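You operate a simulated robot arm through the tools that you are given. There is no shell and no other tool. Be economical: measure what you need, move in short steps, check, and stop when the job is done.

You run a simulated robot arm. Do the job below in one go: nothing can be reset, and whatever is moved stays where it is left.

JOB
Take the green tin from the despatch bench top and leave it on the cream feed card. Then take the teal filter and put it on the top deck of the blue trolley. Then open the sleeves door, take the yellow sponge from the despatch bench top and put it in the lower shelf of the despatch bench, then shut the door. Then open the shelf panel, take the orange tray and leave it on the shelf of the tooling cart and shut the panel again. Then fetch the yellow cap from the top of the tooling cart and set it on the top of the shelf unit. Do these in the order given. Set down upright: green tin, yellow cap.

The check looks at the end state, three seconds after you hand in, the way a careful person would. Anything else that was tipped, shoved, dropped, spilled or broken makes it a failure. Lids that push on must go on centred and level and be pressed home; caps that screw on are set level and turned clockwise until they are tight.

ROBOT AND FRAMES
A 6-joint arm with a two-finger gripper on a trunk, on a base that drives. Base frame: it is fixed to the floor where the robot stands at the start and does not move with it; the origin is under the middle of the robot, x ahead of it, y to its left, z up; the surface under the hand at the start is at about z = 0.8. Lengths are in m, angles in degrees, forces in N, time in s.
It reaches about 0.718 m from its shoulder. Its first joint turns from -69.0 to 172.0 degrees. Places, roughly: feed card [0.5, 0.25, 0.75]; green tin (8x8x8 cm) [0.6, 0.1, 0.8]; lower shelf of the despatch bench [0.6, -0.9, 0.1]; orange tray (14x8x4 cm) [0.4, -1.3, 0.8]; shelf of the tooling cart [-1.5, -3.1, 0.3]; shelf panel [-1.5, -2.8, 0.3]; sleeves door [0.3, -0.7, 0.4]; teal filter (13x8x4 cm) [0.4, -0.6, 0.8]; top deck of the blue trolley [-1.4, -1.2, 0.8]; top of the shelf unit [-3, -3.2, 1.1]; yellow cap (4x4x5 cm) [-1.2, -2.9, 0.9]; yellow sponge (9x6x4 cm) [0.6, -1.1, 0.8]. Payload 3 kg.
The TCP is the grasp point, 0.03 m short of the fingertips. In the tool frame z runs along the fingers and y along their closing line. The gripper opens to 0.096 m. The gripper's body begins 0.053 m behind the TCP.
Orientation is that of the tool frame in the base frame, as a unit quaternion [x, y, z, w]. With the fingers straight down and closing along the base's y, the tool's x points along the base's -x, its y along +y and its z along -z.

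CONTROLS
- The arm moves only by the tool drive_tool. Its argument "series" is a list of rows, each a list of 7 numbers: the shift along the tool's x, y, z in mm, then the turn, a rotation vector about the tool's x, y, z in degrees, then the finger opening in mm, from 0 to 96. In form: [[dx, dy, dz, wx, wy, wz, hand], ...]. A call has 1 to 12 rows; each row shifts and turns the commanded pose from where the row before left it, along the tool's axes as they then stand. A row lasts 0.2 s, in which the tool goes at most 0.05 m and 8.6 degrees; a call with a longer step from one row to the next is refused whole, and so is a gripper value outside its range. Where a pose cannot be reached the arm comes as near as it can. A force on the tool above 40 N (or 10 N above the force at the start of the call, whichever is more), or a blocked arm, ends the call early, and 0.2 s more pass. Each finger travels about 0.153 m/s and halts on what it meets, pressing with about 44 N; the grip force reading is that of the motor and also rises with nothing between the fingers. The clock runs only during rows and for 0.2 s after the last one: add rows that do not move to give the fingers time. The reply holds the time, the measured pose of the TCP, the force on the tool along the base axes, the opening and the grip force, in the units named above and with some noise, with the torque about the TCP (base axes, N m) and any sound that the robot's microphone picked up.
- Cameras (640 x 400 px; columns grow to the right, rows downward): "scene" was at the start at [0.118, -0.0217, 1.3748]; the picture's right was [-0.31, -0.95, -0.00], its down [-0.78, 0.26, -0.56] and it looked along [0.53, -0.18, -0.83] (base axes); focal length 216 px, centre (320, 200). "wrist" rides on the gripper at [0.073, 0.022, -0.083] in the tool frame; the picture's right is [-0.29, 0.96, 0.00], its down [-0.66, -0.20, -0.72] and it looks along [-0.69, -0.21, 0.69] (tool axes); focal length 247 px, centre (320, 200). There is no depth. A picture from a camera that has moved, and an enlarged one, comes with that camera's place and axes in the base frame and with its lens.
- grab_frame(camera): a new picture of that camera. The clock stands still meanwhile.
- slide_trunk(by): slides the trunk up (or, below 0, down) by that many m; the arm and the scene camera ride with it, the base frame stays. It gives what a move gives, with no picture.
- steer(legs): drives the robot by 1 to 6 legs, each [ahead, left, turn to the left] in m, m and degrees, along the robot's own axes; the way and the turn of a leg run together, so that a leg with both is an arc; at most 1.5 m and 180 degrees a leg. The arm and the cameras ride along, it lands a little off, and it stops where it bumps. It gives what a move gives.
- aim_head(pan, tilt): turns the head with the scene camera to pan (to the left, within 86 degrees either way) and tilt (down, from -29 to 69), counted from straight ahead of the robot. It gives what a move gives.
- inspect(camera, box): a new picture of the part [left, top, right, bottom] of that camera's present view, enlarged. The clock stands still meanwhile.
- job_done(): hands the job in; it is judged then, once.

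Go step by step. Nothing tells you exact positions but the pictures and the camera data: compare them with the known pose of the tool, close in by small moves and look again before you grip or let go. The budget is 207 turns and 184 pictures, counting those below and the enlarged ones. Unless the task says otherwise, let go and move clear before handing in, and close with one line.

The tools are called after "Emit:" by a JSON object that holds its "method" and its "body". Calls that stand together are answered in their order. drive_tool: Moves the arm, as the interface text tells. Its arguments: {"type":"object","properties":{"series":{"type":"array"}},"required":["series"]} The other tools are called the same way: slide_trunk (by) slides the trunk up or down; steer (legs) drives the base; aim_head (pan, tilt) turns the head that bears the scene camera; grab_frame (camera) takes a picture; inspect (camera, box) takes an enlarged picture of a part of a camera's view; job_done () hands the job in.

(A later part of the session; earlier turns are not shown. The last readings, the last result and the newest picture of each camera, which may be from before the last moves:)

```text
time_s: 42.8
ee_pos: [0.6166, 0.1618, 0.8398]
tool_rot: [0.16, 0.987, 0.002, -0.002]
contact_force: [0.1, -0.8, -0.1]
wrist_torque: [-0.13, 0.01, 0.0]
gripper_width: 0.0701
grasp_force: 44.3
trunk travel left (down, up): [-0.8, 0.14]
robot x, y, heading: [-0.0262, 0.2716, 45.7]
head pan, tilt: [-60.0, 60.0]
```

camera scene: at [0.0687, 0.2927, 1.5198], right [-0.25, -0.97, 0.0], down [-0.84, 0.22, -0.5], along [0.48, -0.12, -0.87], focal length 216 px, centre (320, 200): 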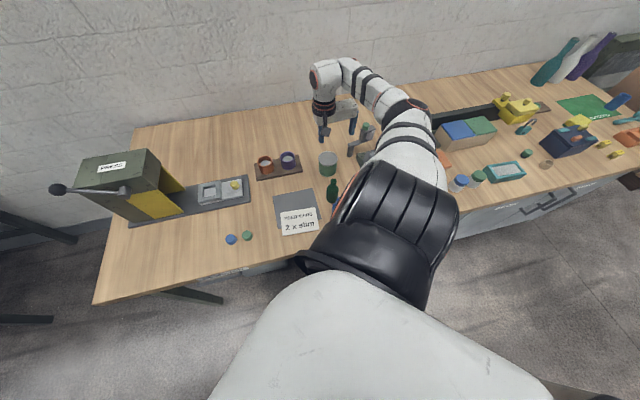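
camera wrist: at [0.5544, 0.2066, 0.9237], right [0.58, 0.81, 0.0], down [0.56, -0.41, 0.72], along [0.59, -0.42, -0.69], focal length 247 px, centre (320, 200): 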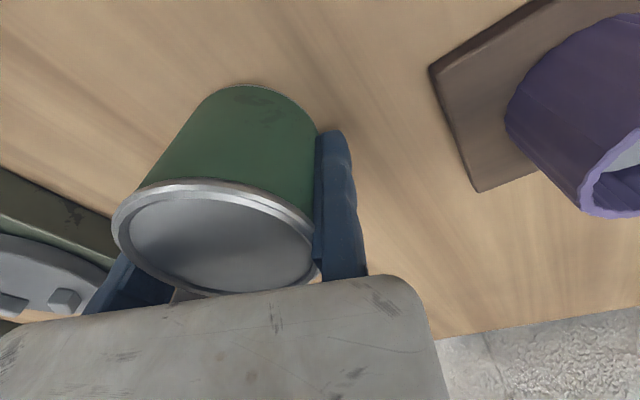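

Gripped at 70 mm. I lift high to clear the bottles and look.

Emit:
{"method": "drive_tool", "body": {"series": [[0, 0, -20, 0, 0, 0, 50], [0, 0, -40, 0, 0, 0, 50], [0, 0, -40, 0, 0, 0, 50], [0, 0, -40, 0, 0, 0, 50], [0, 0, -20, 0, 0, 0, 50]]}}

Emit:
{"method": "grab_frame", "body": {"camera": "scene"}}

Emit:
{"method": "grab_frame", "body": {"camera": "wrist"}}

```text
time_s: 44.0
ee_pos: [0.6177, 0.1636, 0.999]
tool_rot: [0.16, 0.987, 0.004, -0.002]
contact_force: [0.1, 0.0, -2.0]
wrist_torque: [0.1, -0.02, 0.03]
gripper_width: 0.0699
grasp_force: 43.7
trunk travel left (down, up): [-0.8, 0.14]
robot x, y, heading: [-0.0324, 0.2748, 45.5]
head pan, tilt: [-60.0, 60.0]
```

```text
149 pictures are left
camera scene: at [0.0699, 0.2943, 1.4196], right [-0.25, -0.97, 0.0], down [-0.84, 0.22, -0.5], along [0.48, -0.12, -0.87], focal length 216 px, centre (320, 200)
```

scene: 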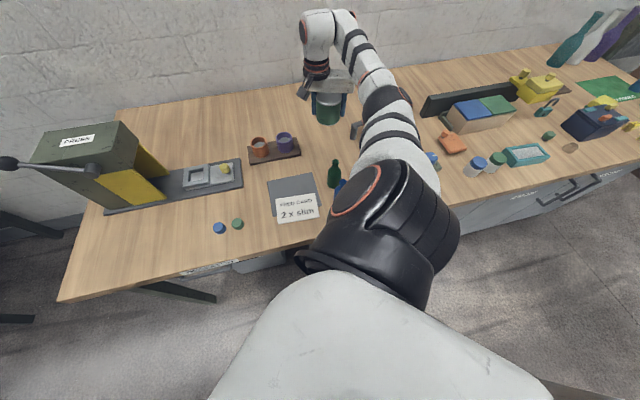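

```text
148 pictures are left
camera wrist: at [0.5551, 0.2062, 1.0838], right [0.58, 0.81, 0.0], down [0.56, -0.41, 0.72], along [0.59, -0.42, -0.69], focal length 247 px, centre (320, 200)
```

wrist: 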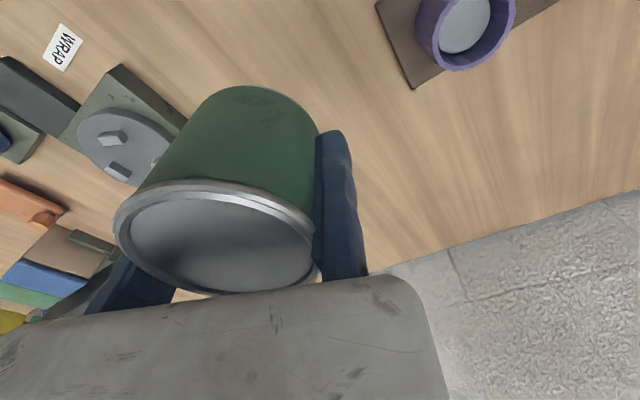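

The tin is held. Card centre is about (0.406, 0.287) with the bench at z≈0.80. I carry the tin over the card, staying high.

Emit:
{"method": "drive_tool", "body": {"series": [[40, 14.3, 0, 0, 0, 0, 50], [40, 14.3, 0, 0, 0, 0, 50], [40, 14.3, 0, 0, 0, 0, 50], [40, 14.3, 0, 0, 0, 0, 50], [40, 14.3, 0, 0, 0, 0, 50], [40, 14.3, 0, 0, 0, 0, 50], [0, 0, 0, 0, 0, 0, 50]]}}

Emit:
{"method": "grab_frame", "body": {"camera": "scene"}}

Emit:
{"method": "grab_frame", "body": {"camera": "wrist"}}

```text
time_s: 45.6
ee_pos: [0.4169, 0.3191, 1.0]
tool_rot: [0.161, 0.987, 0.002, -0.002]
contact_force: [-0.4, -0.3, -3.2]
wrist_torque: [0.09, -0.03, 0.04]
gripper_width: 0.0701
grasp_force: 43.9
trunk travel left (down, up): [-0.8, 0.14]
robot x, y, heading: [-0.0273, 0.2735, 45.5]
head pan, tilt: [-60.0, 60.0]
```

```text
147 pictures are left
camera scene: at [0.0708, 0.2927, 1.4196], right [-0.25, -0.97, 0.0], down [-0.84, 0.22, -0.5], along [0.48, -0.12, -0.87], focal length 216 px, centre (320, 200)
```

scene: 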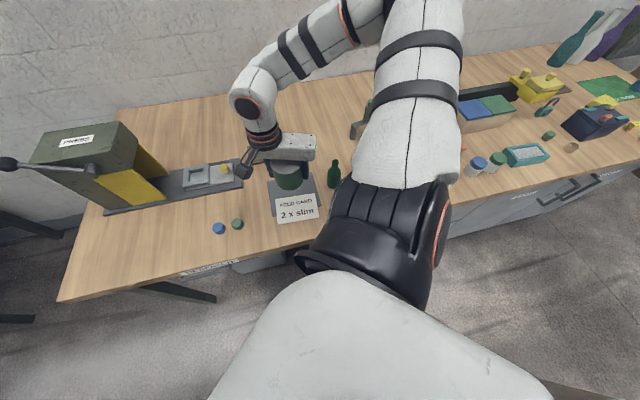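

```text
146 pictures are left
camera wrist: at [0.3549, 0.3625, 1.0835], right [0.58, 0.81, 0.0], down [0.56, -0.41, 0.72], along [0.59, -0.42, -0.7], focal length 247 px, centre (320, 200)
```

wrist: 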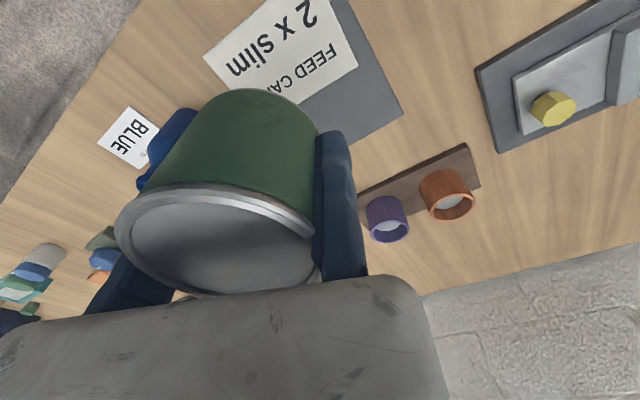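

The tin's centre is right over the card centre (both wrist and scene agree). Lower it.

Emit:
{"method": "drive_tool", "body": {"series": [[0, 0, 40, 0, 0, 0, 50], [0, 0, 40, 0, 0, 0, 50], [0, 0, 40, 0, 0, 0, 50], [0, 0, 20, 0, 0, 0, 50], [0, 0, 8, 0, 0, 0, 50], [0, 0, 0, 0, 0, 0, 50]]}}

Emit:
{"method": "grab_frame", "body": {"camera": "wrist"}}

Emit:
{"method": "inspect", "body": {"camera": "scene", "box": [220, 120, 380, 240]}}

```text
time_s: 47.0
ee_pos: [0.4151, 0.3201, 0.8516]
tool_rot: [0.16, 0.987, 0.003, -0.001]
contact_force: [0.7, 0.3, -2.8]
wrist_torque: [0.09, -0.05, -0.01]
gripper_width: 0.07
grasp_force: 44.0
trunk travel left (down, up): [-0.8, 0.14]
robot x, y, heading: [-0.0319, 0.2747, 45.3]
head pan, tilt: [-60.0, 60.0]
```

```text
145 pictures are left
camera wrist: at [0.3536, 0.3648, 0.9362], right [0.58, 0.81, 0.0], down [0.56, -0.41, 0.72], along [0.59, -0.42, -0.69], focal length 247 px, centre (320, 200)
```

wrist: 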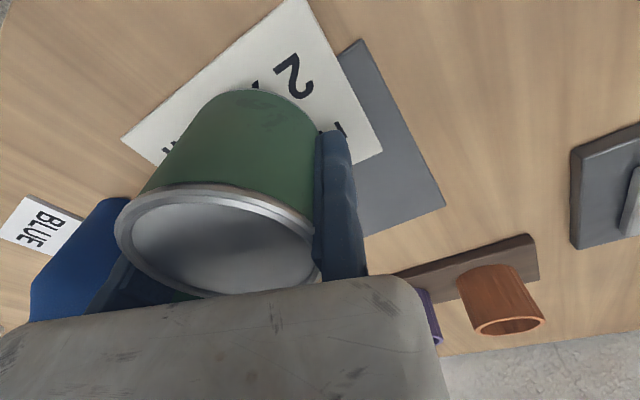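

```text
3.33 times, centred on (300, 180) of scene
camera zoom: at [0.07, 0.2946, 1.4197], right [-0.25, -0.97, 0.0], down [-0.84, 0.22, -0.5], along [0.48, -0.12, -0.87], focal length 722 px, centre (387, 267)
```

zoom: 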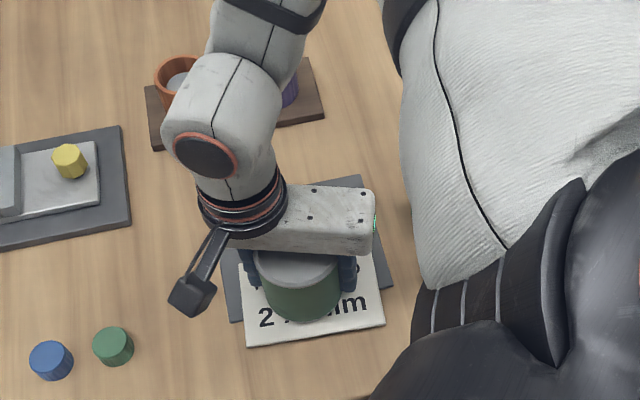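

The tin sits over the card's middle. Lower the last centimetre gently.

Emit:
{"method": "drive_tool", "body": {"series": [[0, 0, 6, 0, 0, 0, 50], [0, 0, 4, 0, 0, 0, 50], [0, 0, 0, 0, 0, 0, 50]]}}

```text
time_s: 47.6
ee_pos: [0.4141, 0.3212, 0.8468]
tool_rot: [0.159, 0.987, 0.003, 0.004]
contact_force: [-1.4, -2.9, 32.3]
wrist_torque: [-1.52, 0.89, 0.01]
gripper_width: 0.07
grasp_force: 44.4
trunk travel left (down, up): [-0.8, 0.14]
robot x, y, heading: [-0.0277, 0.2742, 45.5]
head pan, tilt: [-60.0, 60.0]
stopped in row 3: the force on the tool passed its limit at 44 N (the readings are from after the stop); the commanded pose is now the measured one
```

Firm contact. I back off slightly and open.

Emit:
{"method": "drive_tool", "body": {"series": [[0, 0, -1.5, 0, 0, 0, 50], [0, 0, 0, 0, 0, 0, 50]]}}

Emit:
{"method": "drive_tool", "body": {"series": [[0, 0, 0, 0, 0, 0, 74], [0, 0, 0, 0, 0, 0, 80], [0, 0, 0, 0, 0, 0, 82], [0, 4, 0, 0, 0, 0, 82]]}}

Emit:
{"method": "grab_frame", "body": {"camera": "wrist"}}

```text
time_s: 48.2
ee_pos: [0.416, 0.3214, 0.8486]
tool_rot: [0.16, 0.987, 0.005, 0.003]
contact_force: [-2.5, -1.2, 19.9]
wrist_torque: [-0.98, 0.68, -0.1]
gripper_width: 0.07
grasp_force: 44.6
trunk travel left (down, up): [-0.8, 0.14]
robot x, y, heading: [-0.0347, 0.2731, 45.7]
head pan, tilt: [-60.0, 60.0]
```

```text
time_s: 49.2
ee_pos: [0.4183, 0.3253, 0.8471]
tool_rot: [0.159, 0.987, 0.004, 0.003]
contact_force: [0.2, -0.6, 0.2]
wrist_torque: [0.02, -0.02, -0.02]
gripper_width: 0.082
grasp_force: 0.1
trunk travel left (down, up): [-0.8, 0.14]
robot x, y, heading: [-0.0293, 0.2724, 45.4]
head pan, tilt: [-60.0, 60.0]
```

```text
143 pictures are left
camera wrist: at [0.3557, 0.3689, 0.9302], right [0.58, 0.81, 0.01], down [0.56, -0.41, 0.72], along [0.59, -0.41, -0.69], focal length 247 px, centre (320, 200)
```

wrist: 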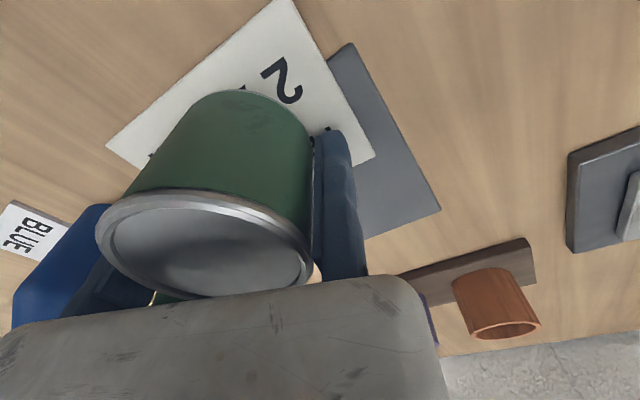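

Released with clearance on both sides. Rise straight up.

Emit:
{"method": "drive_tool", "body": {"series": [[0, 0, -15, 0, 0, 0, 82], [0, 0, -30, 0, 0, 0, 82], [0, 0, -40, 0, 0, 0, 82], [0, 0, -45, 0, 0, 0, 82], [0, 0, -45, 0, 0, 0, 82], [0, 0, -45, 0, 0, 0, 82]]}}

Emit:
{"method": "grab_frame", "body": {"camera": "wrist"}}

Emit:
{"method": "grab_frame", "body": {"camera": "scene"}}

```text
time_s: 50.6
ee_pos: [0.4179, 0.323, 1.0666]
tool_rot: [0.159, 0.987, 0.004, 0.002]
contact_force: [0.4, 0.7, -0.1]
wrist_torque: [0.01, 0.0, -0.02]
gripper_width: 0.0819
grasp_force: 0.1
trunk travel left (down, up): [-0.8, 0.14]
robot x, y, heading: [-0.031, 0.2737, 45.4]
head pan, tilt: [-60.0, 60.0]
```

```text
142 pictures are left
camera wrist: at [0.3546, 0.3661, 1.1497], right [0.58, 0.81, 0.01], down [0.56, -0.41, 0.72], along [0.59, -0.41, -0.69], focal length 247 px, centre (320, 200)
```

wrist: 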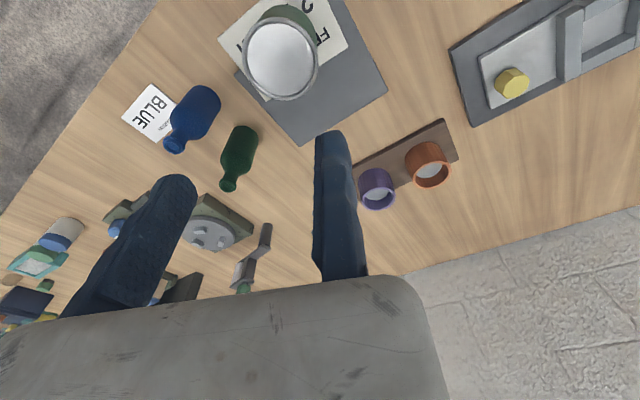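

```text
141 pictures are left
camera scene: at [0.0683, 0.2942, 1.4198], right [-0.25, -0.97, 0.0], down [-0.84, 0.22, -0.5], along [0.48, -0.12, -0.87], focal length 216 px, centre (320, 200)
```

scene: 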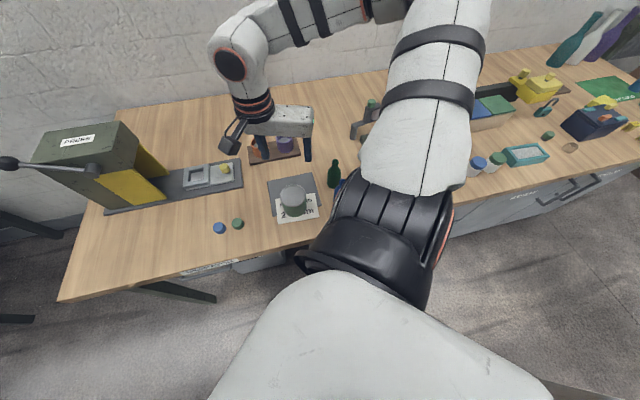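

The tin stands on the card. Next the teal filter at roughly (0.39, −0.54). I drive along the bench to the right, hand high.

Emit:
{"method": "steer", "body": {"legs": [[-0.52, -0.51, 0]]}}

Emit:
{"method": "grab_frame", "body": {"camera": "scene"}}

Emit:
{"method": "grab_frame", "body": {"camera": "wrist"}}

```text
time_s: 54.6
ee_pos: [0.4161, -0.4095, 1.0668]
tool_rot: [0.163, 0.987, 0.003, 0.002]
contact_force: [0.1, 0.1, 0.4]
wrist_torque: [0.0, 0.0, 0.0]
gripper_width: 0.082
grasp_force: 0.1
trunk travel left (down, up): [-0.8, 0.14]
robot x, y, heading: [-0.0346, -0.456, 45.2]
head pan, tilt: [-60.0, 60.0]
```

```text
140 pictures are left
camera scene: at [0.0665, -0.4353, 1.4197], right [-0.26, -0.97, 0.0], down [-0.84, 0.22, -0.5], along [0.48, -0.13, -0.87], focal length 216 px, centre (320, 200)
```

scene: 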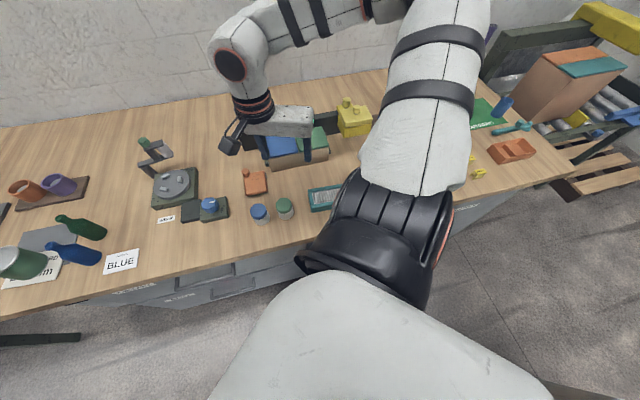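

```text
139 pictures are left
camera wrist: at [0.3533, -0.3653, 1.1489], right [0.59, 0.81, 0.01], down [0.56, -0.41, 0.72], along [0.59, -0.42, -0.69], focal length 247 px, centre (320, 200)
```

wrist: 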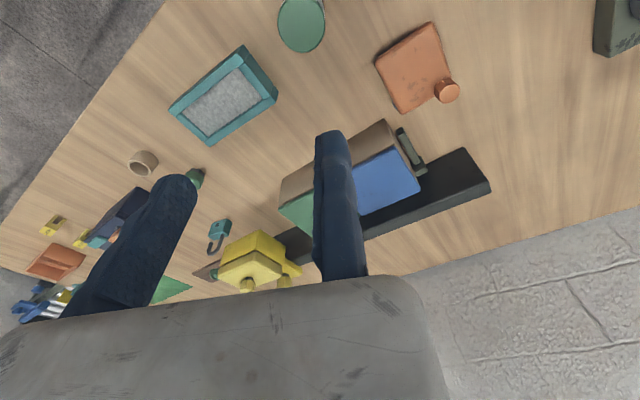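

The filter is about 13×6.3 cm, centre (0.398, −0.551), long side along y. I turn the tool so it closes along x and move above it.

Emit:
{"method": "drive_tool", "body": {"series": [[0, 0, 0, 0, 0, 8.3, 90], [0, 0, 0, 0, 0, 8.3, 90], [0, 0, 0, 0, 0, 8.3, 90], [0, 0, 0, 0, 0, 8.3, 90], [0, 0, 0, 0, 0, 8.3, 90], [0, 0, 0, 0, 0, 8.3, 90], [0, 0, 0, 0, 0, 8.3, 90], [0, 0, 0, 0, 0, 8.3, 90], [0, 0, 0, 0, 0, 8.3, 90]]}}

```text
time_s: 56.6
ee_pos: [0.4167, -0.4093, 1.0644]
tool_rot: [0.729, 0.685, 0.005, -0.001]
contact_force: [0.5, 0.8, 0.1]
wrist_torque: [-0.01, 0.01, 0.04]
gripper_width: 0.09
grasp_force: 0.1
trunk travel left (down, up): [-0.8, 0.14]
robot x, y, heading: [-0.0324, -0.4547, 45.3]
head pan, tilt: [-60.0, 60.0]
```

Emit:
{"method": "drive_tool", "body": {"series": [[-36, 7, 0, 0, 0, 0, 90], [-36, 7, 0, 0, 0, 0, 90], [-36, 7, 0, 0, 0, 0, 90], [-35, 6, 0, 0, 0, 0, 90], [0, 0, 40, 0, 0, 0, 90], [0, 0, 40, 0, 0, 0, 90], [0, 0, 30, 0, 0, 0, 90]]}}

Emit:
{"method": "grab_frame", "body": {"camera": "wrist"}}

Emit:
{"method": "grab_frame", "body": {"camera": "scene"}}

```text
time_s: 58.2
ee_pos: [0.415, -0.4311, 0.9629]
tool_rot: [0.728, 0.685, 0.004, -0.001]
contact_force: [0.5, 0.5, -0.1]
wrist_torque: [-0.01, 0.0, -0.01]
gripper_width: 0.0901
grasp_force: 0.0
out of reach, approached as far as the arm can: row 1, 2, 3, 4, 5
trunk travel left (down, up): [-0.8, 0.14]
robot x, y, heading: [-0.0351, -0.4551, 45.3]
head pan, tilt: [-60.0, 60.0]
```

```text
138 pictures are left
camera wrist: at [0.4416, -0.36, 1.0469], right [0.94, -0.35, 0.0], down [-0.25, -0.65, 0.72], along [-0.25, -0.67, -0.7], focal length 247 px, centre (320, 200)
```

wrist: 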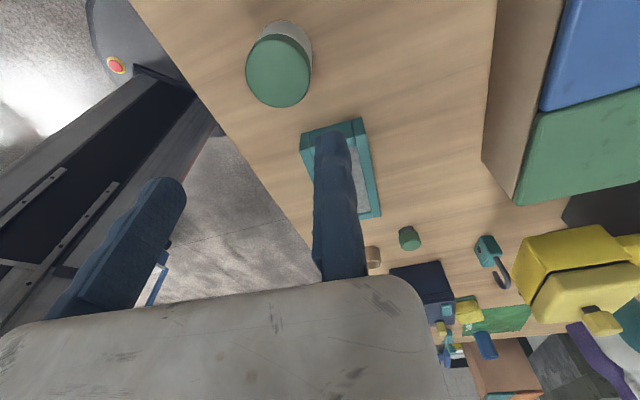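

```text
137 pictures are left
camera scene: at [0.0673, -0.4345, 1.4196], right [-0.26, -0.97, 0.0], down [-0.84, 0.22, -0.5], along [0.48, -0.13, -0.87], focal length 216 px, centre (320, 200)
```

scene: 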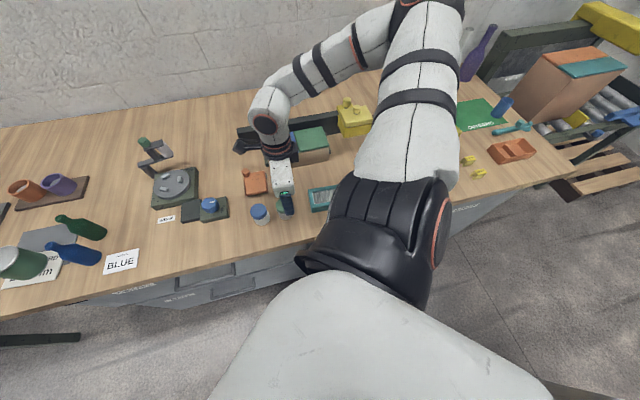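

The target lies too close to the shoulder, so I move the base 12 cm further along the bench instead.

Emit:
{"method": "steer", "body": {"legs": [[-0.086, -0.086, 0]]}}

Emit:
{"method": "drive_tool", "body": {"series": [[0, 20, 0, 0, 0, 0, 90], [0, 0, 0, 0, 0, 0, 90]]}}

Emit:
{"method": "grab_frame", "body": {"camera": "wrist"}}

```text
time_s: 59.5
ee_pos: [0.4147, -0.5525, 0.9636]
tool_rot: [0.728, 0.685, 0.004, -0.001]
contact_force: [0.3, 0.3, 0.6]
wrist_torque: [0.0, -0.02, -0.02]
gripper_width: 0.0902
grasp_force: 0.0
trunk travel left (down, up): [-0.8, 0.14]
robot x, y, heading: [-0.0355, -0.5765, 45.4]
head pan, tilt: [-60.0, 60.0]
```

```text
time_s: 60.1
ee_pos: [0.4329, -0.5554, 0.9633]
tool_rot: [0.727, 0.686, 0.004, -0.001]
contact_force: [0.3, 0.1, 0.2]
wrist_torque: [0.01, 0.0, -0.02]
gripper_width: 0.0901
grasp_force: 0.1
trunk travel left (down, up): [-0.8, 0.14]
robot x, y, heading: [-0.0357, -0.5736, 45.2]
head pan, tilt: [-60.0, 60.0]
```

```text
136 pictures are left
camera wrist: at [0.4604, -0.4836, 1.0477], right [0.94, -0.35, 0.0], down [-0.25, -0.65, 0.72], along [-0.25, -0.67, -0.7], focal length 247 px, centre (320, 200)
```

wrist: 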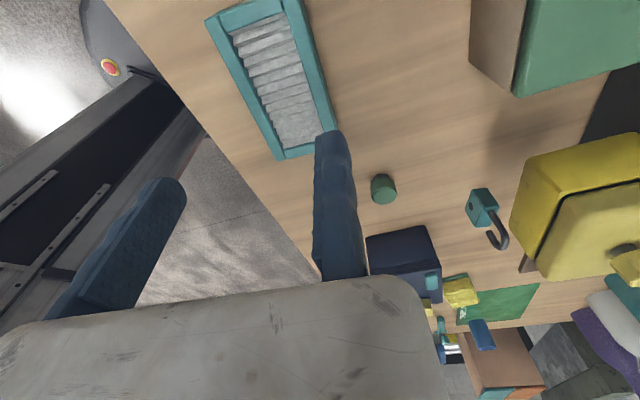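

Filter edges are at x 0.368–0.436 here. I shift 11 mm outwards and go down partway to check.

Emit:
{"method": "drive_tool", "body": {"series": [[3, 11, 0, 0, 0, 0, 92], [0, 0, 35, 0, 0, 0, 92], [0, 0, 35, 0, 0, 0, 92], [0, 0, 0, 0, 0, 0, 92]]}}

Emit:
{"method": "grab_frame", "body": {"camera": "wrist"}}

```text
time_s: 61.1
ee_pos: [0.4453, -0.5518, 0.8926]
tool_rot: [0.728, 0.686, 0.005, -0.001]
contact_force: [-0.1, 0.7, 0.6]
wrist_torque: [-0.01, 0.0, 0.0]
gripper_width: 0.0919
grasp_force: 0.1
trunk travel left (down, up): [-0.8, 0.14]
robot x, y, heading: [-0.0339, -0.5791, 45.2]
head pan, tilt: [-60.0, 60.0]
```

```text
135 pictures are left
camera wrist: at [0.471, -0.4807, 0.9782], right [0.94, -0.35, 0.0], down [-0.25, -0.65, 0.72], along [-0.25, -0.67, -0.7], focal length 247 px, centre (320, 200)
```

wrist: 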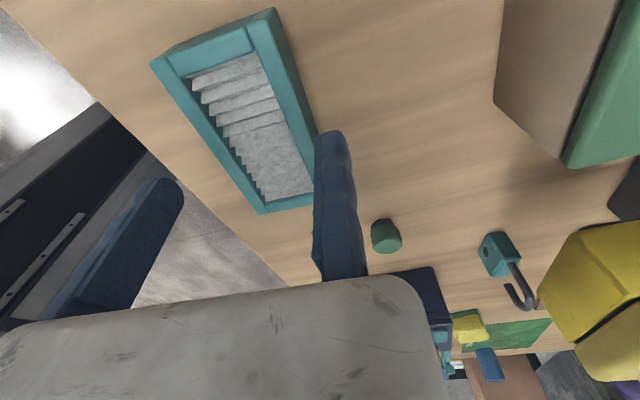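

Emit:
{"method": "drive_tool", "body": {"series": [[0, -6, 0, 0, 0, 0, 92], [0, 0, 25, 0, 0, 0, 92], [0, 0, 25, 0, 0, 0, 92], [0, 0, 0, 0, 0, 0, 92]]}}

Emit:
{"method": "grab_frame", "body": {"camera": "wrist"}}

```text
time_s: 62.1
ee_pos: [0.4367, -0.5521, 0.8424]
tool_rot: [0.728, 0.685, 0.005, -0.001]
contact_force: [0.2, 0.3, -0.2]
wrist_torque: [0.01, 0.0, 0.01]
gripper_width: 0.092
grasp_force: 0.0
trunk travel left (down, up): [-0.8, 0.14]
robot x, y, heading: [-0.0318, -0.5774, 45.2]
head pan, tilt: [-60.0, 60.0]
```

```text
134 pictures are left
camera wrist: at [0.4652, -0.4803, 0.9281], right [0.94, -0.35, 0.0], down [-0.25, -0.65, 0.72], along [-0.25, -0.67, -0.7], focal length 247 px, centre (320, 200)
```

wrist: 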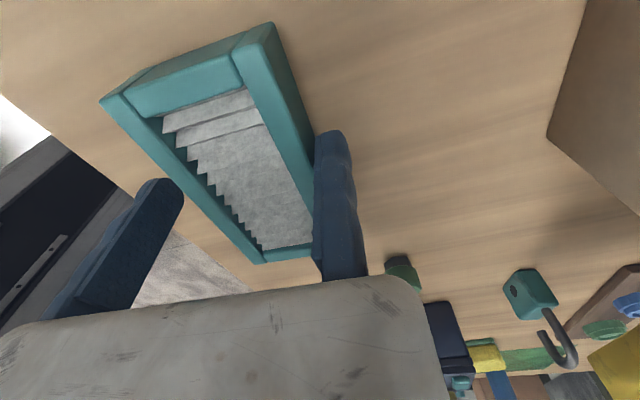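

Fingers straddle the filter. Close.

Emit:
{"method": "drive_tool", "body": {"series": [[0, 0, 3, 0, 0, 0, 80], [0, 0, 0, 0, 0, 0, 70], [0, 0, 0, 0, 0, 0, 62], [0, 0, 0, 0, 0, 0, 54], [0, 0, 0, 0, 0, 0, 46], [0, 0, 0, 0, 0, 0, 46]]}}

Emit:
{"method": "drive_tool", "body": {"series": [[0, 0, -20, 0, 0, 0, 40], [0, 0, -40, 0, 0, 0, 40], [0, 0, -40, 0, 0, 0, 40], [0, 0, -40, 0, 0, 0, 40]]}}

Emit:
{"method": "grab_frame", "body": {"camera": "wrist"}}

```text
time_s: 63.5
ee_pos: [0.4395, -0.5507, 0.8406]
tool_rot: [0.728, 0.686, 0.005, -0.001]
contact_force: [-0.2, 0.0, 2.1]
wrist_torque: [0.12, 0.06, -0.02]
gripper_width: 0.069
grasp_force: 44.3
trunk travel left (down, up): [-0.8, 0.14]
robot x, y, heading: [-0.0365, -0.5736, 45.4]
head pan, tilt: [-60.0, 60.0]
```

```text
time_s: 64.5
ee_pos: [0.4403, -0.551, 0.9809]
tool_rot: [0.727, 0.686, 0.004, 0.0]
contact_force: [0.3, -0.4, -0.7]
wrist_torque: [0.01, -0.06, -0.02]
gripper_width: 0.0688
grasp_force: 44.3
trunk travel left (down, up): [-0.8, 0.14]
robot x, y, heading: [-0.0345, -0.5746, 45.3]
head pan, tilt: [-60.0, 60.0]
```

```text
133 pictures are left
camera wrist: at [0.4651, -0.4802, 1.0647], right [0.94, -0.35, 0.0], down [-0.25, -0.65, 0.72], along [-0.25, -0.67, -0.7], focal length 247 px, centre (320, 200)
```

wrist: 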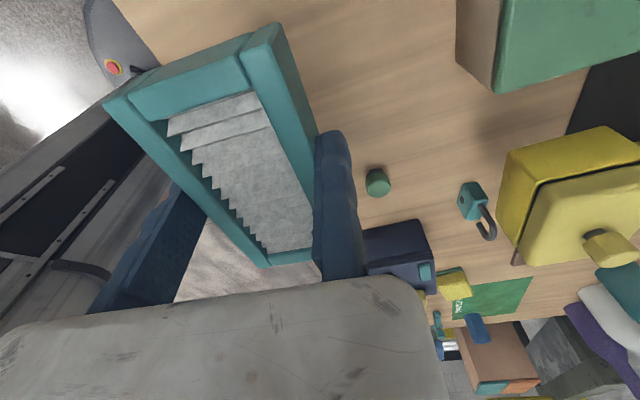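

The filter is held. I back away from the bench and look toward the blue trolley.

Emit:
{"method": "steer", "body": {"legs": [[-0.281, 0.284, 0], [0, 0, -90]]}}

Emit:
{"method": "aim_head", "body": {"pan": -80, "tilt": 35}}

Emit:
{"method": "grab_frame", "body": {"camera": "scene"}}

```text
time_s: 70.8
ee_pos: [-0.4155, -1.0451, 0.9803]
tool_rot: [0.999, -0.039, 0.004, 0.003]
contact_force: [0.5, 0.1, 0.3]
wrist_torque: [0.01, 0.01, 0.02]
gripper_width: 0.0687
grasp_force: 43.9
trunk travel left (down, up): [-0.8, 0.14]
robot x, y, heading: [-0.4342, -0.572, -45.7]
head pan, tilt: [-60.0, 60.0]
```

```text
time_s: 71.7
ee_pos: [-0.4162, -1.0458, 0.9797]
tool_rot: [0.999, -0.038, 0.004, 0.003]
contact_force: [-0.5, -0.6, -1.2]
wrist_torque: [-0.02, -0.02, 0.0]
gripper_width: 0.0687
grasp_force: 44.4
trunk travel left (down, up): [-0.8, 0.14]
robot x, y, heading: [-0.4312, -0.5725, -45.7]
head pan, tilt: [-80.0, 35.0]
```

```text
132 pictures are left
camera scene: at [-0.4483, -0.6785, 1.4539], right [-0.81, 0.59, 0.0], down [0.34, 0.47, -0.82], along [-0.48, -0.66, -0.57], focal length 216 px, centre (320, 200)
```

scene: 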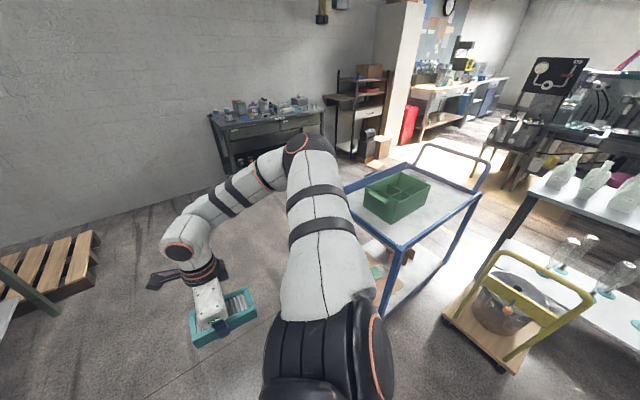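

The trolley deck spans roughly x −1.77…−1.09, y −1.42…−0.96, with a green tote on its near part and free space beyond. I raise the trunk a bit and turn, then look again from closer.

Emit:
{"method": "slide_trunk", "body": {"by": 0.1}}

Emit:
{"method": "steer", "body": {"legs": [[0, 0, -44], [0.03, -0.55, 0]]}}

Emit:
{"method": "aim_head", "body": {"pan": -40, "tilt": 50}}

Emit:
{"method": "grab_frame", "body": {"camera": "scene"}}

```text
time_s: 73.0
ee_pos: [-0.4152, -1.0462, 1.0801]
tool_rot: [0.999, -0.038, 0.004, 0.003]
contact_force: [0.3, 0.1, 0.5]
wrist_torque: [-0.02, 0.0, -0.01]
gripper_width: 0.0687
grasp_force: 43.8
trunk travel left (down, up): [-0.9, 0.04]
robot x, y, heading: [-0.4326, -0.5719, -45.7]
head pan, tilt: [-80.0, 35.0]
```

```text
time_s: 78.3
ee_pos: [-1.3058, -0.9445, 1.0805]
tool_rot: [0.91, -0.415, 0.002, 0.004]
contact_force: [0.5, 0.8, -0.3]
wrist_torque: [-0.04, 0.0, 0.0]
gripper_width: 0.0689
grasp_force: 44.3
trunk travel left (down, up): [-0.9, 0.04]
robot x, y, heading: [-0.9833, -0.5972, -90.7]
head pan, tilt: [-80.0, 35.0]
```

```text
time_s: 79.3
ee_pos: [-1.3066, -0.944, 1.0794]
tool_rot: [0.91, -0.416, 0.003, 0.004]
contact_force: [-0.2, 0.3, -0.8]
wrist_torque: [-0.07, 0.02, -0.02]
gripper_width: 0.0686
grasp_force: 43.9
trunk travel left (down, up): [-0.9, 0.04]
robot x, y, heading: [-0.9829, -0.5966, -90.7]
head pan, tilt: [-40.0, 50.0]
```

```text
131 pictures are left
camera scene: at [-1.0352, -0.7037, 1.5323], right [-0.76, 0.65, 0.0], down [0.5, 0.58, -0.64], along [-0.42, -0.49, -0.77], focal length 216 px, centre (320, 200)
```

scene: 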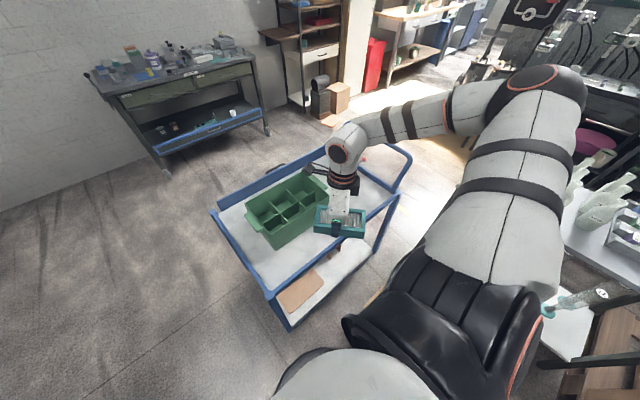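

The deck spans x −1.71…−1.05, y −1.42…−0.96; the tote covers x −1.43…−1.15. I aim to lay the filter at about (−1.56, −1.08). First shift the base sideways.

Emit:
{"method": "steer", "body": {"legs": [[0.03, -0.15, 0]]}}

Emit:
{"method": "grab_frame", "body": {"camera": "scene"}}

```text
time_s: 80.7
ee_pos: [-1.4545, -0.9729, 1.0807]
tool_rot: [0.91, -0.415, 0.002, 0.006]
contact_force: [0.6, 0.3, -1.2]
wrist_torque: [-0.03, 0.03, 0.0]
gripper_width: 0.0688
grasp_force: 43.9
trunk travel left (down, up): [-0.9, 0.04]
robot x, y, heading: [-1.1313, -0.6269, -90.6]
head pan, tilt: [-40.0, 50.0]
```

```text
130 pictures are left
camera scene: at [-1.1815, -0.7322, 1.5324], right [-0.76, 0.65, 0.0], down [0.5, 0.58, -0.64], along [-0.42, -0.49, -0.77], focal length 216 px, centre (320, 200)
```

scene: 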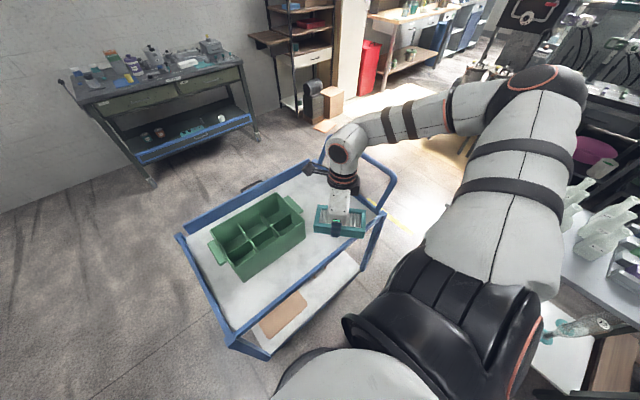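

Emit:
{"method": "drive_tool", "body": {"series": [[3, 37, 0, 0, 0, 0, 40], [3, 37, 0, 0, 0, 0, 40], [3, 37, 0, 0, 0, 0, 40], [3, 37, 0, 0, 0, 0, 40], [0, 37, 0, 0, 0, 0, 40], [0, 0, 30, 0, 0, 0, 40], [0, 0, 30, 0, 0, 0, 40], [0, 0, 30, 0, 0, 0, 40], [0, 0, 30, 0, 0, 0, 40]]}}

Emit:
{"method": "grab_frame", "body": {"camera": "scene"}}

Emit:
{"method": "grab_frame", "body": {"camera": "wrist"}}

```text
time_s: 82.7
ee_pos: [-1.5623, -1.0547, 1.0044]
tool_rot: [0.91, -0.416, 0.003, 0.004]
contact_force: [0.0, 0.1, -0.4]
wrist_torque: [-0.03, 0.04, 0.01]
gripper_width: 0.0688
grasp_force: 43.4
out of reach, approached as far as the arm can: row 6, 7, 8, 9
trunk travel left (down, up): [-0.9, 0.04]
robot x, y, heading: [-1.1368, -0.6246, -90.6]
head pan, tilt: [-40.0, 50.0]
```

```text
129 pictures are left
camera scene: at [-1.1844, -0.7321, 1.5323], right [-0.76, 0.65, 0.0], down [0.5, 0.58, -0.64], along [-0.42, -0.49, -0.77], focal length 216 px, centre (320, 200)
```

scene: 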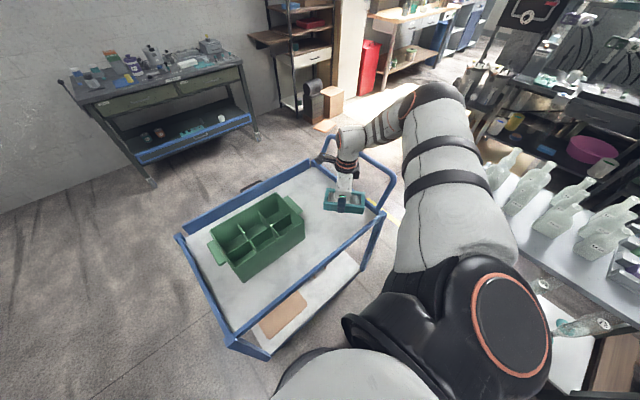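

```text
128 pictures are left
camera wrist: at [-1.5308, -1.1251, 1.0893], right [-0.91, -0.4, 0.0], down [-0.28, 0.64, 0.72], along [-0.29, 0.65, -0.7], focal length 247 px, centre (320, 200)
```

wrist: 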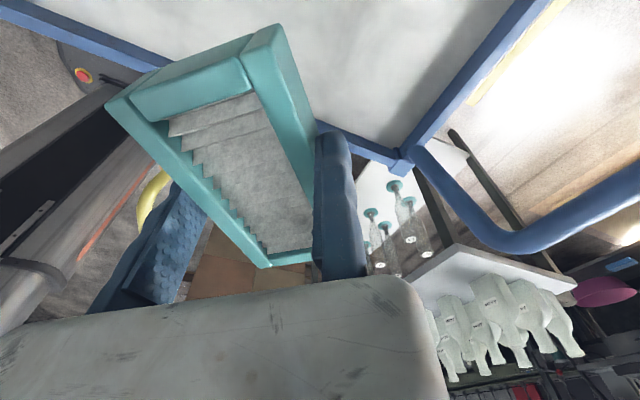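

The trunk is too high for this reach. Lower the trunk 0.1, then go further in over the deck.

Emit:
{"method": "slide_trunk", "body": {"by": -0.08}}

Emit:
{"method": "drive_tool", "body": {"series": [[15, 25, 0, 0, 0, 0, 40], [15, 25, 0, 0, 0, 0, 40], [0, 0, 0, 0, 0, 0, 40]]}}

Emit:
{"method": "grab_frame", "body": {"camera": "wrist"}}

Emit:
{"method": "inspect", "body": {"camera": "scene", "box": [160, 120, 440, 360]}}

```text
time_s: 83.9
ee_pos: [-1.562, -1.0575, 0.9244]
tool_rot: [0.91, -0.415, 0.003, 0.004]
contact_force: [0.3, 0.6, -0.7]
wrist_torque: [0.0, 0.01, -0.03]
gripper_width: 0.0688
grasp_force: 44.2
trunk travel left (down, up): [-0.82, 0.12]
robot x, y, heading: [-1.1331, -0.6259, -90.5]
head pan, tilt: [-40.0, 50.0]
```

```text
time_s: 84.7
ee_pos: [-1.5651, -1.0812, 0.9534]
tool_rot: [0.909, -0.416, 0.002, 0.005]
contact_force: [-0.3, -0.1, -0.1]
wrist_torque: [-0.03, 0.0, 0.0]
gripper_width: 0.0685
grasp_force: 44.4
out of reach, approached as far as the arm can: row 1, 2
trunk travel left (down, up): [-0.82, 0.12]
robot x, y, heading: [-1.1332, -0.6245, -90.7]
head pan, tilt: [-40.0, 50.0]
```

```text
127 pictures are left
camera wrist: at [-1.5337, -1.1506, 1.0371], right [-0.91, -0.4, 0.0], down [-0.28, 0.64, 0.72], along [-0.29, 0.65, -0.7], focal length 247 px, centre (320, 200)
```

wrist: 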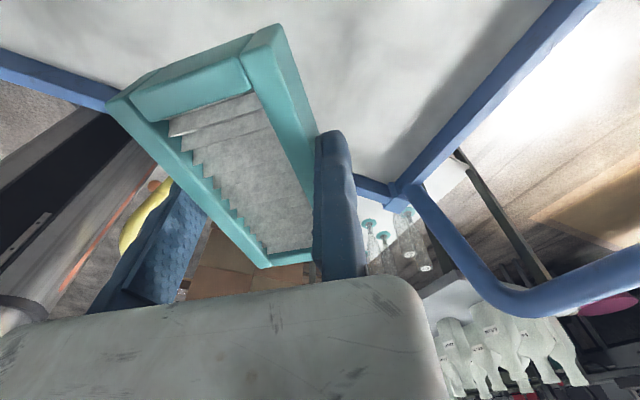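

```text
1.67 times, centred on (300, 240) of scene
camera zoom: at [-1.1845, -0.7327, 1.4523], right [-0.76, 0.65, 0.0], down [0.5, 0.58, -0.64], along [-0.42, -0.49, -0.77], focal length 361 px, centre (353, 133)
```

zoom: 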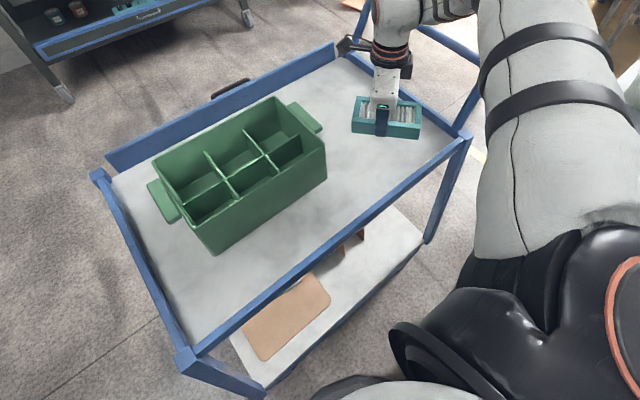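

The reach is exhausted here. I lift the hand, turn the base 25° left so the shoulder comes closer, then swing the arm back to the free spot.

Emit:
{"method": "drive_tool", "body": {"series": [[0, -20, -40, 0, 0, 0, 40], [0, -20, -40, 0, 0, 0, 40], [0, 0, -20, 0, 0, 0, 40]]}}

Emit:
{"method": "steer", "body": {"legs": [[0, 0, 25]]}}

```text
time_s: 85.5
ee_pos: [-1.5347, -1.0532, 1.0511]
tool_rot: [0.91, -0.415, 0.001, 0.004]
contact_force: [0.0, 0.2, -0.8]
wrist_torque: [0.03, 0.02, -0.01]
gripper_width: 0.0685
grasp_force: 44.4
trunk travel left (down, up): [-0.82, 0.12]
robot x, y, heading: [-1.1328, -0.6271, -90.5]
head pan, tilt: [-40.0, 50.0]
```

```text
time_s: 87.2
ee_pos: [-1.3135, -1.183, 1.0515]
tool_rot: [0.979, -0.206, 0.004, 0.003]
contact_force: [0.3, -0.4, -1.3]
wrist_torque: [-0.03, -0.02, 0.02]
gripper_width: 0.0688
grasp_force: 43.8
trunk travel left (down, up): [-0.82, 0.12]
robot x, y, heading: [-1.1281, -0.6239, -65.3]
head pan, tilt: [-40.0, 50.0]
```

Emit:
{"method": "drive_tool", "body": {"series": [[-44, 10, 0, 0, 0, 0, 40], [-44, 10, 0, 0, 0, 0, 40], [-44, 10, 0, 0, 0, 0, 40], [-44, 10, 0, 0, 0, 0, 40], [-44, 10, 0, 0, 0, 0, 40], [-44, 10, 0, 0, 0, 0, 40], [0, 0, 0, 0, 0, 0, 40]]}}

Emit:
{"method": "grab_frame", "body": {"camera": "wrist"}}

Emit:
{"method": "grab_frame", "body": {"camera": "scene"}}

```text
time_s: 88.8
ee_pos: [-1.556, -1.1474, 1.0529]
tool_rot: [0.979, -0.206, 0.003, 0.003]
contact_force: [0.6, 0.7, -0.5]
wrist_torque: [0.0, -0.02, 0.0]
gripper_width: 0.0689
grasp_force: 43.6
out of reach, approached as far as the arm can: row 4, 5
trunk travel left (down, up): [-0.82, 0.12]
robot x, y, heading: [-1.1368, -0.626, -65.3]
head pan, tilt: [-40.0, 50.0]
```

```text
125 pictures are left
camera wrist: at [-1.4977, -1.1976, 1.1361], right [-0.65, -0.76, 0.0], down [-0.53, 0.46, 0.72], along [-0.54, 0.47, -0.7], focal length 247 px, centre (320, 200)
```

wrist: 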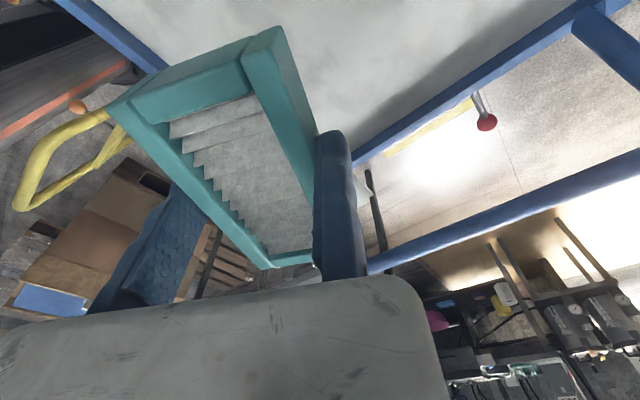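

```text
124 pictures are left
camera scene: at [-1.1319, -0.7451, 1.4522], right [-0.96, 0.26, 0.0], down [0.2, 0.74, -0.64], along [-0.17, -0.62, -0.77], focal length 216 px, centre (320, 200)
```

scene: 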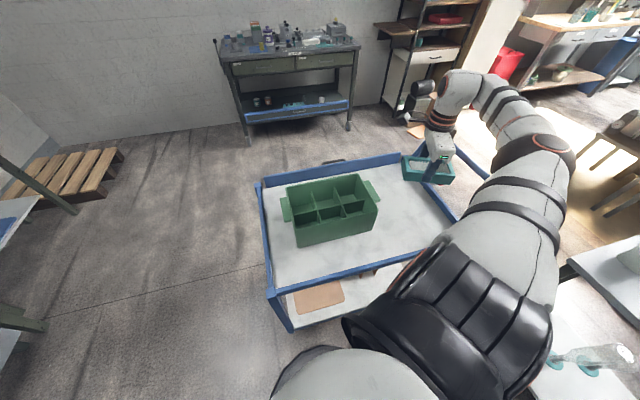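

The filter's centre is now at about (−1.54, −1.12), well inside the deck and clear of the tote. Lower it.

Emit:
{"method": "drive_tool", "body": {"series": [[0, 0, 40, 0, 0, 0, 40], [0, 0, 40, 0, 0, 0, 40], [0, 0, 40, 0, 0, 0, 40], [0, 0, 20, 0, 0, 0, 40], [0, 0, 0, 0, 0, 0, 40]]}}

Emit:
{"method": "grab_frame", "body": {"camera": "wrist"}}

Emit:
{"method": "inspect", "body": {"camera": "scene", "box": [240, 60, 560, 300]}}

```text
time_s: 90.0
ee_pos: [-1.5503, -1.1406, 0.9197]
tool_rot: [0.978, -0.208, 0.004, 0.004]
contact_force: [-0.2, -0.3, -1.1]
wrist_torque: [-0.02, -0.01, 0.01]
gripper_width: 0.0691
grasp_force: 43.9
out of reach, approached as far as the arm can: row 4
trunk travel left (down, up): [-0.82, 0.12]
robot x, y, heading: [-1.1333, -0.6272, -65.2]
head pan, tilt: [-40.0, 50.0]
```

```text
123 pictures are left
camera wrist: at [-1.4926, -1.1903, 1.0046], right [-0.66, -0.76, 0.0], down [-0.53, 0.46, 0.72], along [-0.54, 0.47, -0.7], focal length 247 px, centre (320, 200)
```

wrist: 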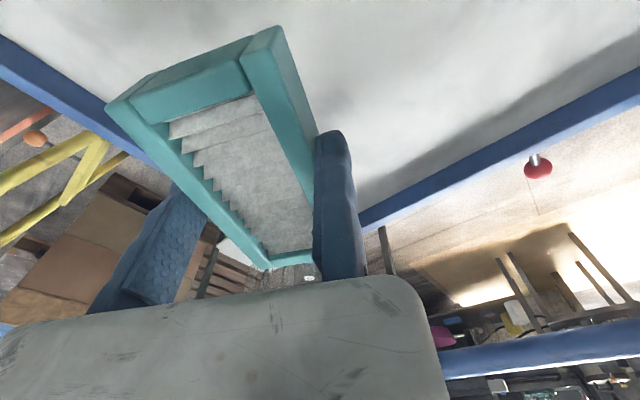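

```text
1.67 times, centred on (400, 180) of scene
camera zoom: at [-1.133, -0.7443, 1.4522], right [-0.96, 0.26, 0.0], down [0.2, 0.74, -0.64], along [-0.17, -0.62, -0.77], focal length 361 px, centre (187, 233)
```

zoom: 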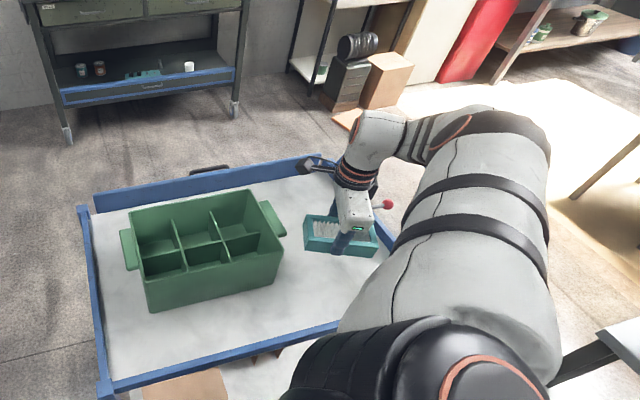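

Lower via the trunk.

Emit:
{"method": "slide_trunk", "body": {"by": -0.06}}

Emit:
{"method": "inspect", "body": {"camera": "scene", "box": [340, 120, 480, 240]}}

```text
time_s: 91.0
ee_pos: [-1.5503, -1.1395, 0.8601]
tool_rot: [0.978, -0.207, 0.004, 0.005]
contact_force: [0.5, -0.6, 0.5]
wrist_torque: [-0.01, 0.0, -0.04]
gripper_width: 0.0688
grasp_force: 44.1
trunk travel left (down, up): [-0.76, 0.18]
robot x, y, heading: [-1.1344, -0.6251, -65.2]
head pan, tilt: [-40.0, 50.0]
```

```text
3.33 times, centred on (410, 180) of scene
camera zoom: at [-1.133, -0.744, 1.3922], right [-0.96, 0.26, 0.0], down [0.2, 0.74, -0.64], along [-0.17, -0.62, -0.77], focal length 722 px, centre (20, 267)
```

zoom: 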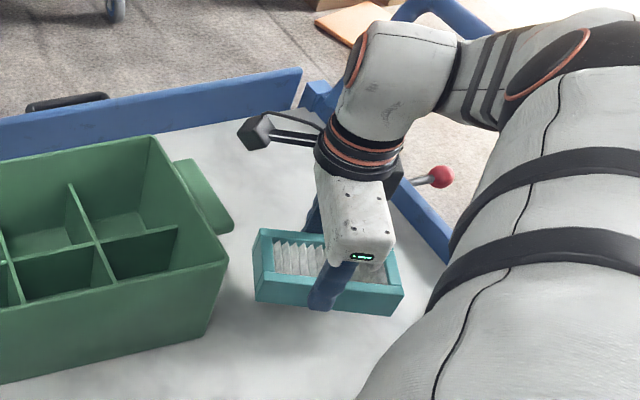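

Emit:
{"method": "drive_tool", "body": {"series": [[0, 0, 6, 0, 0, 0, 40], [0, 0, 6, 0, 0, 0, 40], [0, 0, 5, 0, 0, 0, 40], [0, 0, 5, 0, 0, 0, 40], [0, 0, 4, 0, 0, 0, 40], [0, 0, 4, 0, 0, 0, 40]]}}

```text
time_s: 92.4
ee_pos: [-1.5435, -1.1297, 0.8405]
tool_rot: [0.978, -0.206, 0.003, 0.005]
contact_force: [0.1, -0.1, -0.1]
wrist_torque: [0.0, 0.01, 0.02]
gripper_width: 0.0688
grasp_force: 44.0
out of reach, approached as far as the arm can: row 1, 2, 4, 6
trunk travel left (down, up): [-0.76, 0.18]
robot x, y, heading: [-1.1344, -0.6247, -65.6]
head pan, tilt: [-40.0, 50.0]
```

Emit:
{"method": "drive_tool", "body": {"series": [[0, -5, -35, 0, 0, 0, 40], [0, 0, -15, 0, 0, 0, 40]]}}

Emit:
{"method": "slide_trunk", "body": {"by": -0.05}}

Emit:
{"method": "drive_tool", "body": {"series": [[0, 0, 5, 0, 0, 0, 40], [0, 0, 5, 0, 0, 0, 40], [0, 0, 4, 0, 0, 0, 40], [0, 0, 4, 0, 0, 0, 40], [0, 0, 3, 0, 0, 0, 40]]}}

```text
time_s: 93.0
ee_pos: [-1.5357, -1.1312, 0.8761]
tool_rot: [0.978, -0.207, 0.003, 0.002]
contact_force: [0.7, -0.6, -0.5]
wrist_torque: [0.01, 0.03, -0.01]
gripper_width: 0.0688
grasp_force: 43.9
out of reach, approached as far as the arm can: row 1, 2
trunk travel left (down, up): [-0.76, 0.18]
robot x, y, heading: [-1.134, -0.623, -65.2]
head pan, tilt: [-40.0, 50.0]
```

```text
time_s: 93.9
ee_pos: [-1.5365, -1.1294, 0.8275]
tool_rot: [0.978, -0.207, 0.004, 0.004]
contact_force: [-0.3, 0.0, 0.2]
wrist_torque: [-0.03, 0.0, 0.01]
gripper_width: 0.0689
grasp_force: 44.0
trunk travel left (down, up): [-0.71, 0.23]
robot x, y, heading: [-1.1298, -0.6239, -65.1]
head pan, tilt: [-40.0, 50.0]
```

```text
time_s: 94.8
ee_pos: [-1.5365, -1.1294, 0.8196]
tool_rot: [0.979, -0.206, 0.001, 0.009]
contact_force: [-0.5, 4.2, 22.6]
wrist_torque: [1.49, -0.65, 0.27]
gripper_width: 0.0688
grasp_force: 44.2
trunk travel left (down, up): [-0.71, 0.23]
robot x, y, heading: [-1.1361, -0.6295, -65.5]
head pan, tilt: [-40.0, 50.0]
stopped in row 4: the force on the tool passed its limit at 46 N (the readings are from after the stop); the commanded pose is now the measured one
```

Contact with the deck. Check clearance to the tote before letting go.

Emit:
{"method": "inspect", "body": {"camera": "scene", "box": [340, 120, 480, 240]}}

Emit:
{"method": "grab_frame", "body": {"camera": "wrist"}}

```text
3.33 times, centred on (410, 180) of scene
camera zoom: at [-1.1304, -0.7387, 1.3429], right [-0.96, 0.27, 0.0], down [0.2, 0.74, -0.65], along [-0.17, -0.62, -0.76], focal length 722 px, centre (20, 267)
```

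zoom: 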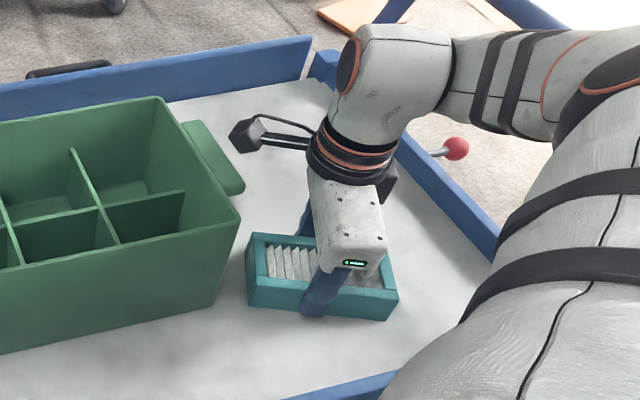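

```text
119 pictures are left
camera wrist: at [-1.4775, -1.1784, 0.9042], right [-0.65, -0.76, 0.01], down [-0.52, 0.47, 0.71], along [-0.55, 0.46, -0.7], focal length 247 px, centre (320, 200)
```

wrist: 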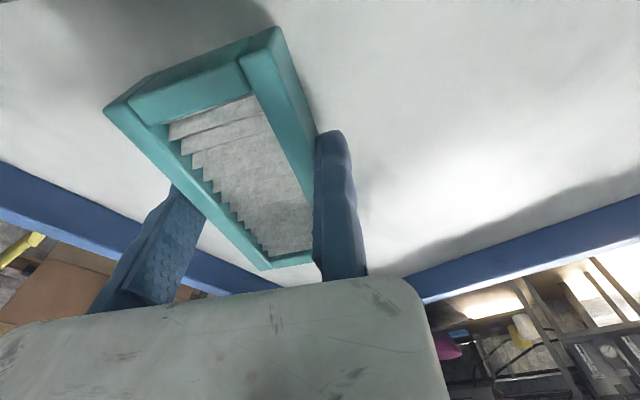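

On the deck with a gap to the tote. Release and rise.

Emit:
{"method": "drive_tool", "body": {"series": [[0, 0, -1, 0, 0, 0, 60], [0, 0, 0, 0, 0, 0, 76], [0, 0, 0, 0, 0, 0, 82], [0, 3, 0, 0, 0, 0, 82]]}}

Emit:
{"method": "drive_tool", "body": {"series": [[0, 0, -20, 0, 0, 0, 82], [0, 0, -30, 0, 0, 0, 82], [0, 0, -40, 0, 0, 0, 82], [0, 0, -40, 0, 0, 0, 82]]}}

Emit:
{"method": "grab_frame", "body": {"camera": "wrist"}}

```text
time_s: 95.8
ee_pos: [-1.5386, -1.1359, 0.8156]
tool_rot: [0.978, -0.207, 0.002, 0.006]
contact_force: [-0.4, -0.2, -0.4]
wrist_torque: [-0.01, -0.02, 0.02]
gripper_width: 0.0819
grasp_force: 0.1
trunk travel left (down, up): [-0.71, 0.23]
robot x, y, heading: [-1.134, -0.6254, -65.2]
head pan, tilt: [-40.0, 50.0]
```

```text
time_s: 96.8
ee_pos: [-1.5275, -1.1438, 0.8657]
tool_rot: [0.978, -0.207, 0.002, 0.007]
contact_force: [0.6, -0.1, 0.3]
wrist_torque: [0.02, 0.01, 0.0]
gripper_width: 0.0822
grasp_force: 0.1
out of reach, approached as far as the arm can: row 2, 3, 4
trunk travel left (down, up): [-0.71, 0.23]
robot x, y, heading: [-1.1358, -0.6254, -65.4]
head pan, tilt: [-40.0, 50.0]
```

```text
118 pictures are left
camera wrist: at [-1.4703, -1.1935, 0.9497], right [-0.66, -0.75, 0.01], down [-0.52, 0.46, 0.72], along [-0.54, 0.46, -0.7], focal length 247 px, centre (320, 200)
```

wrist: 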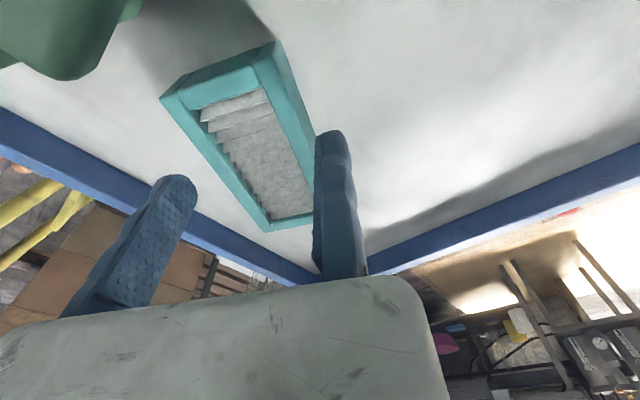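

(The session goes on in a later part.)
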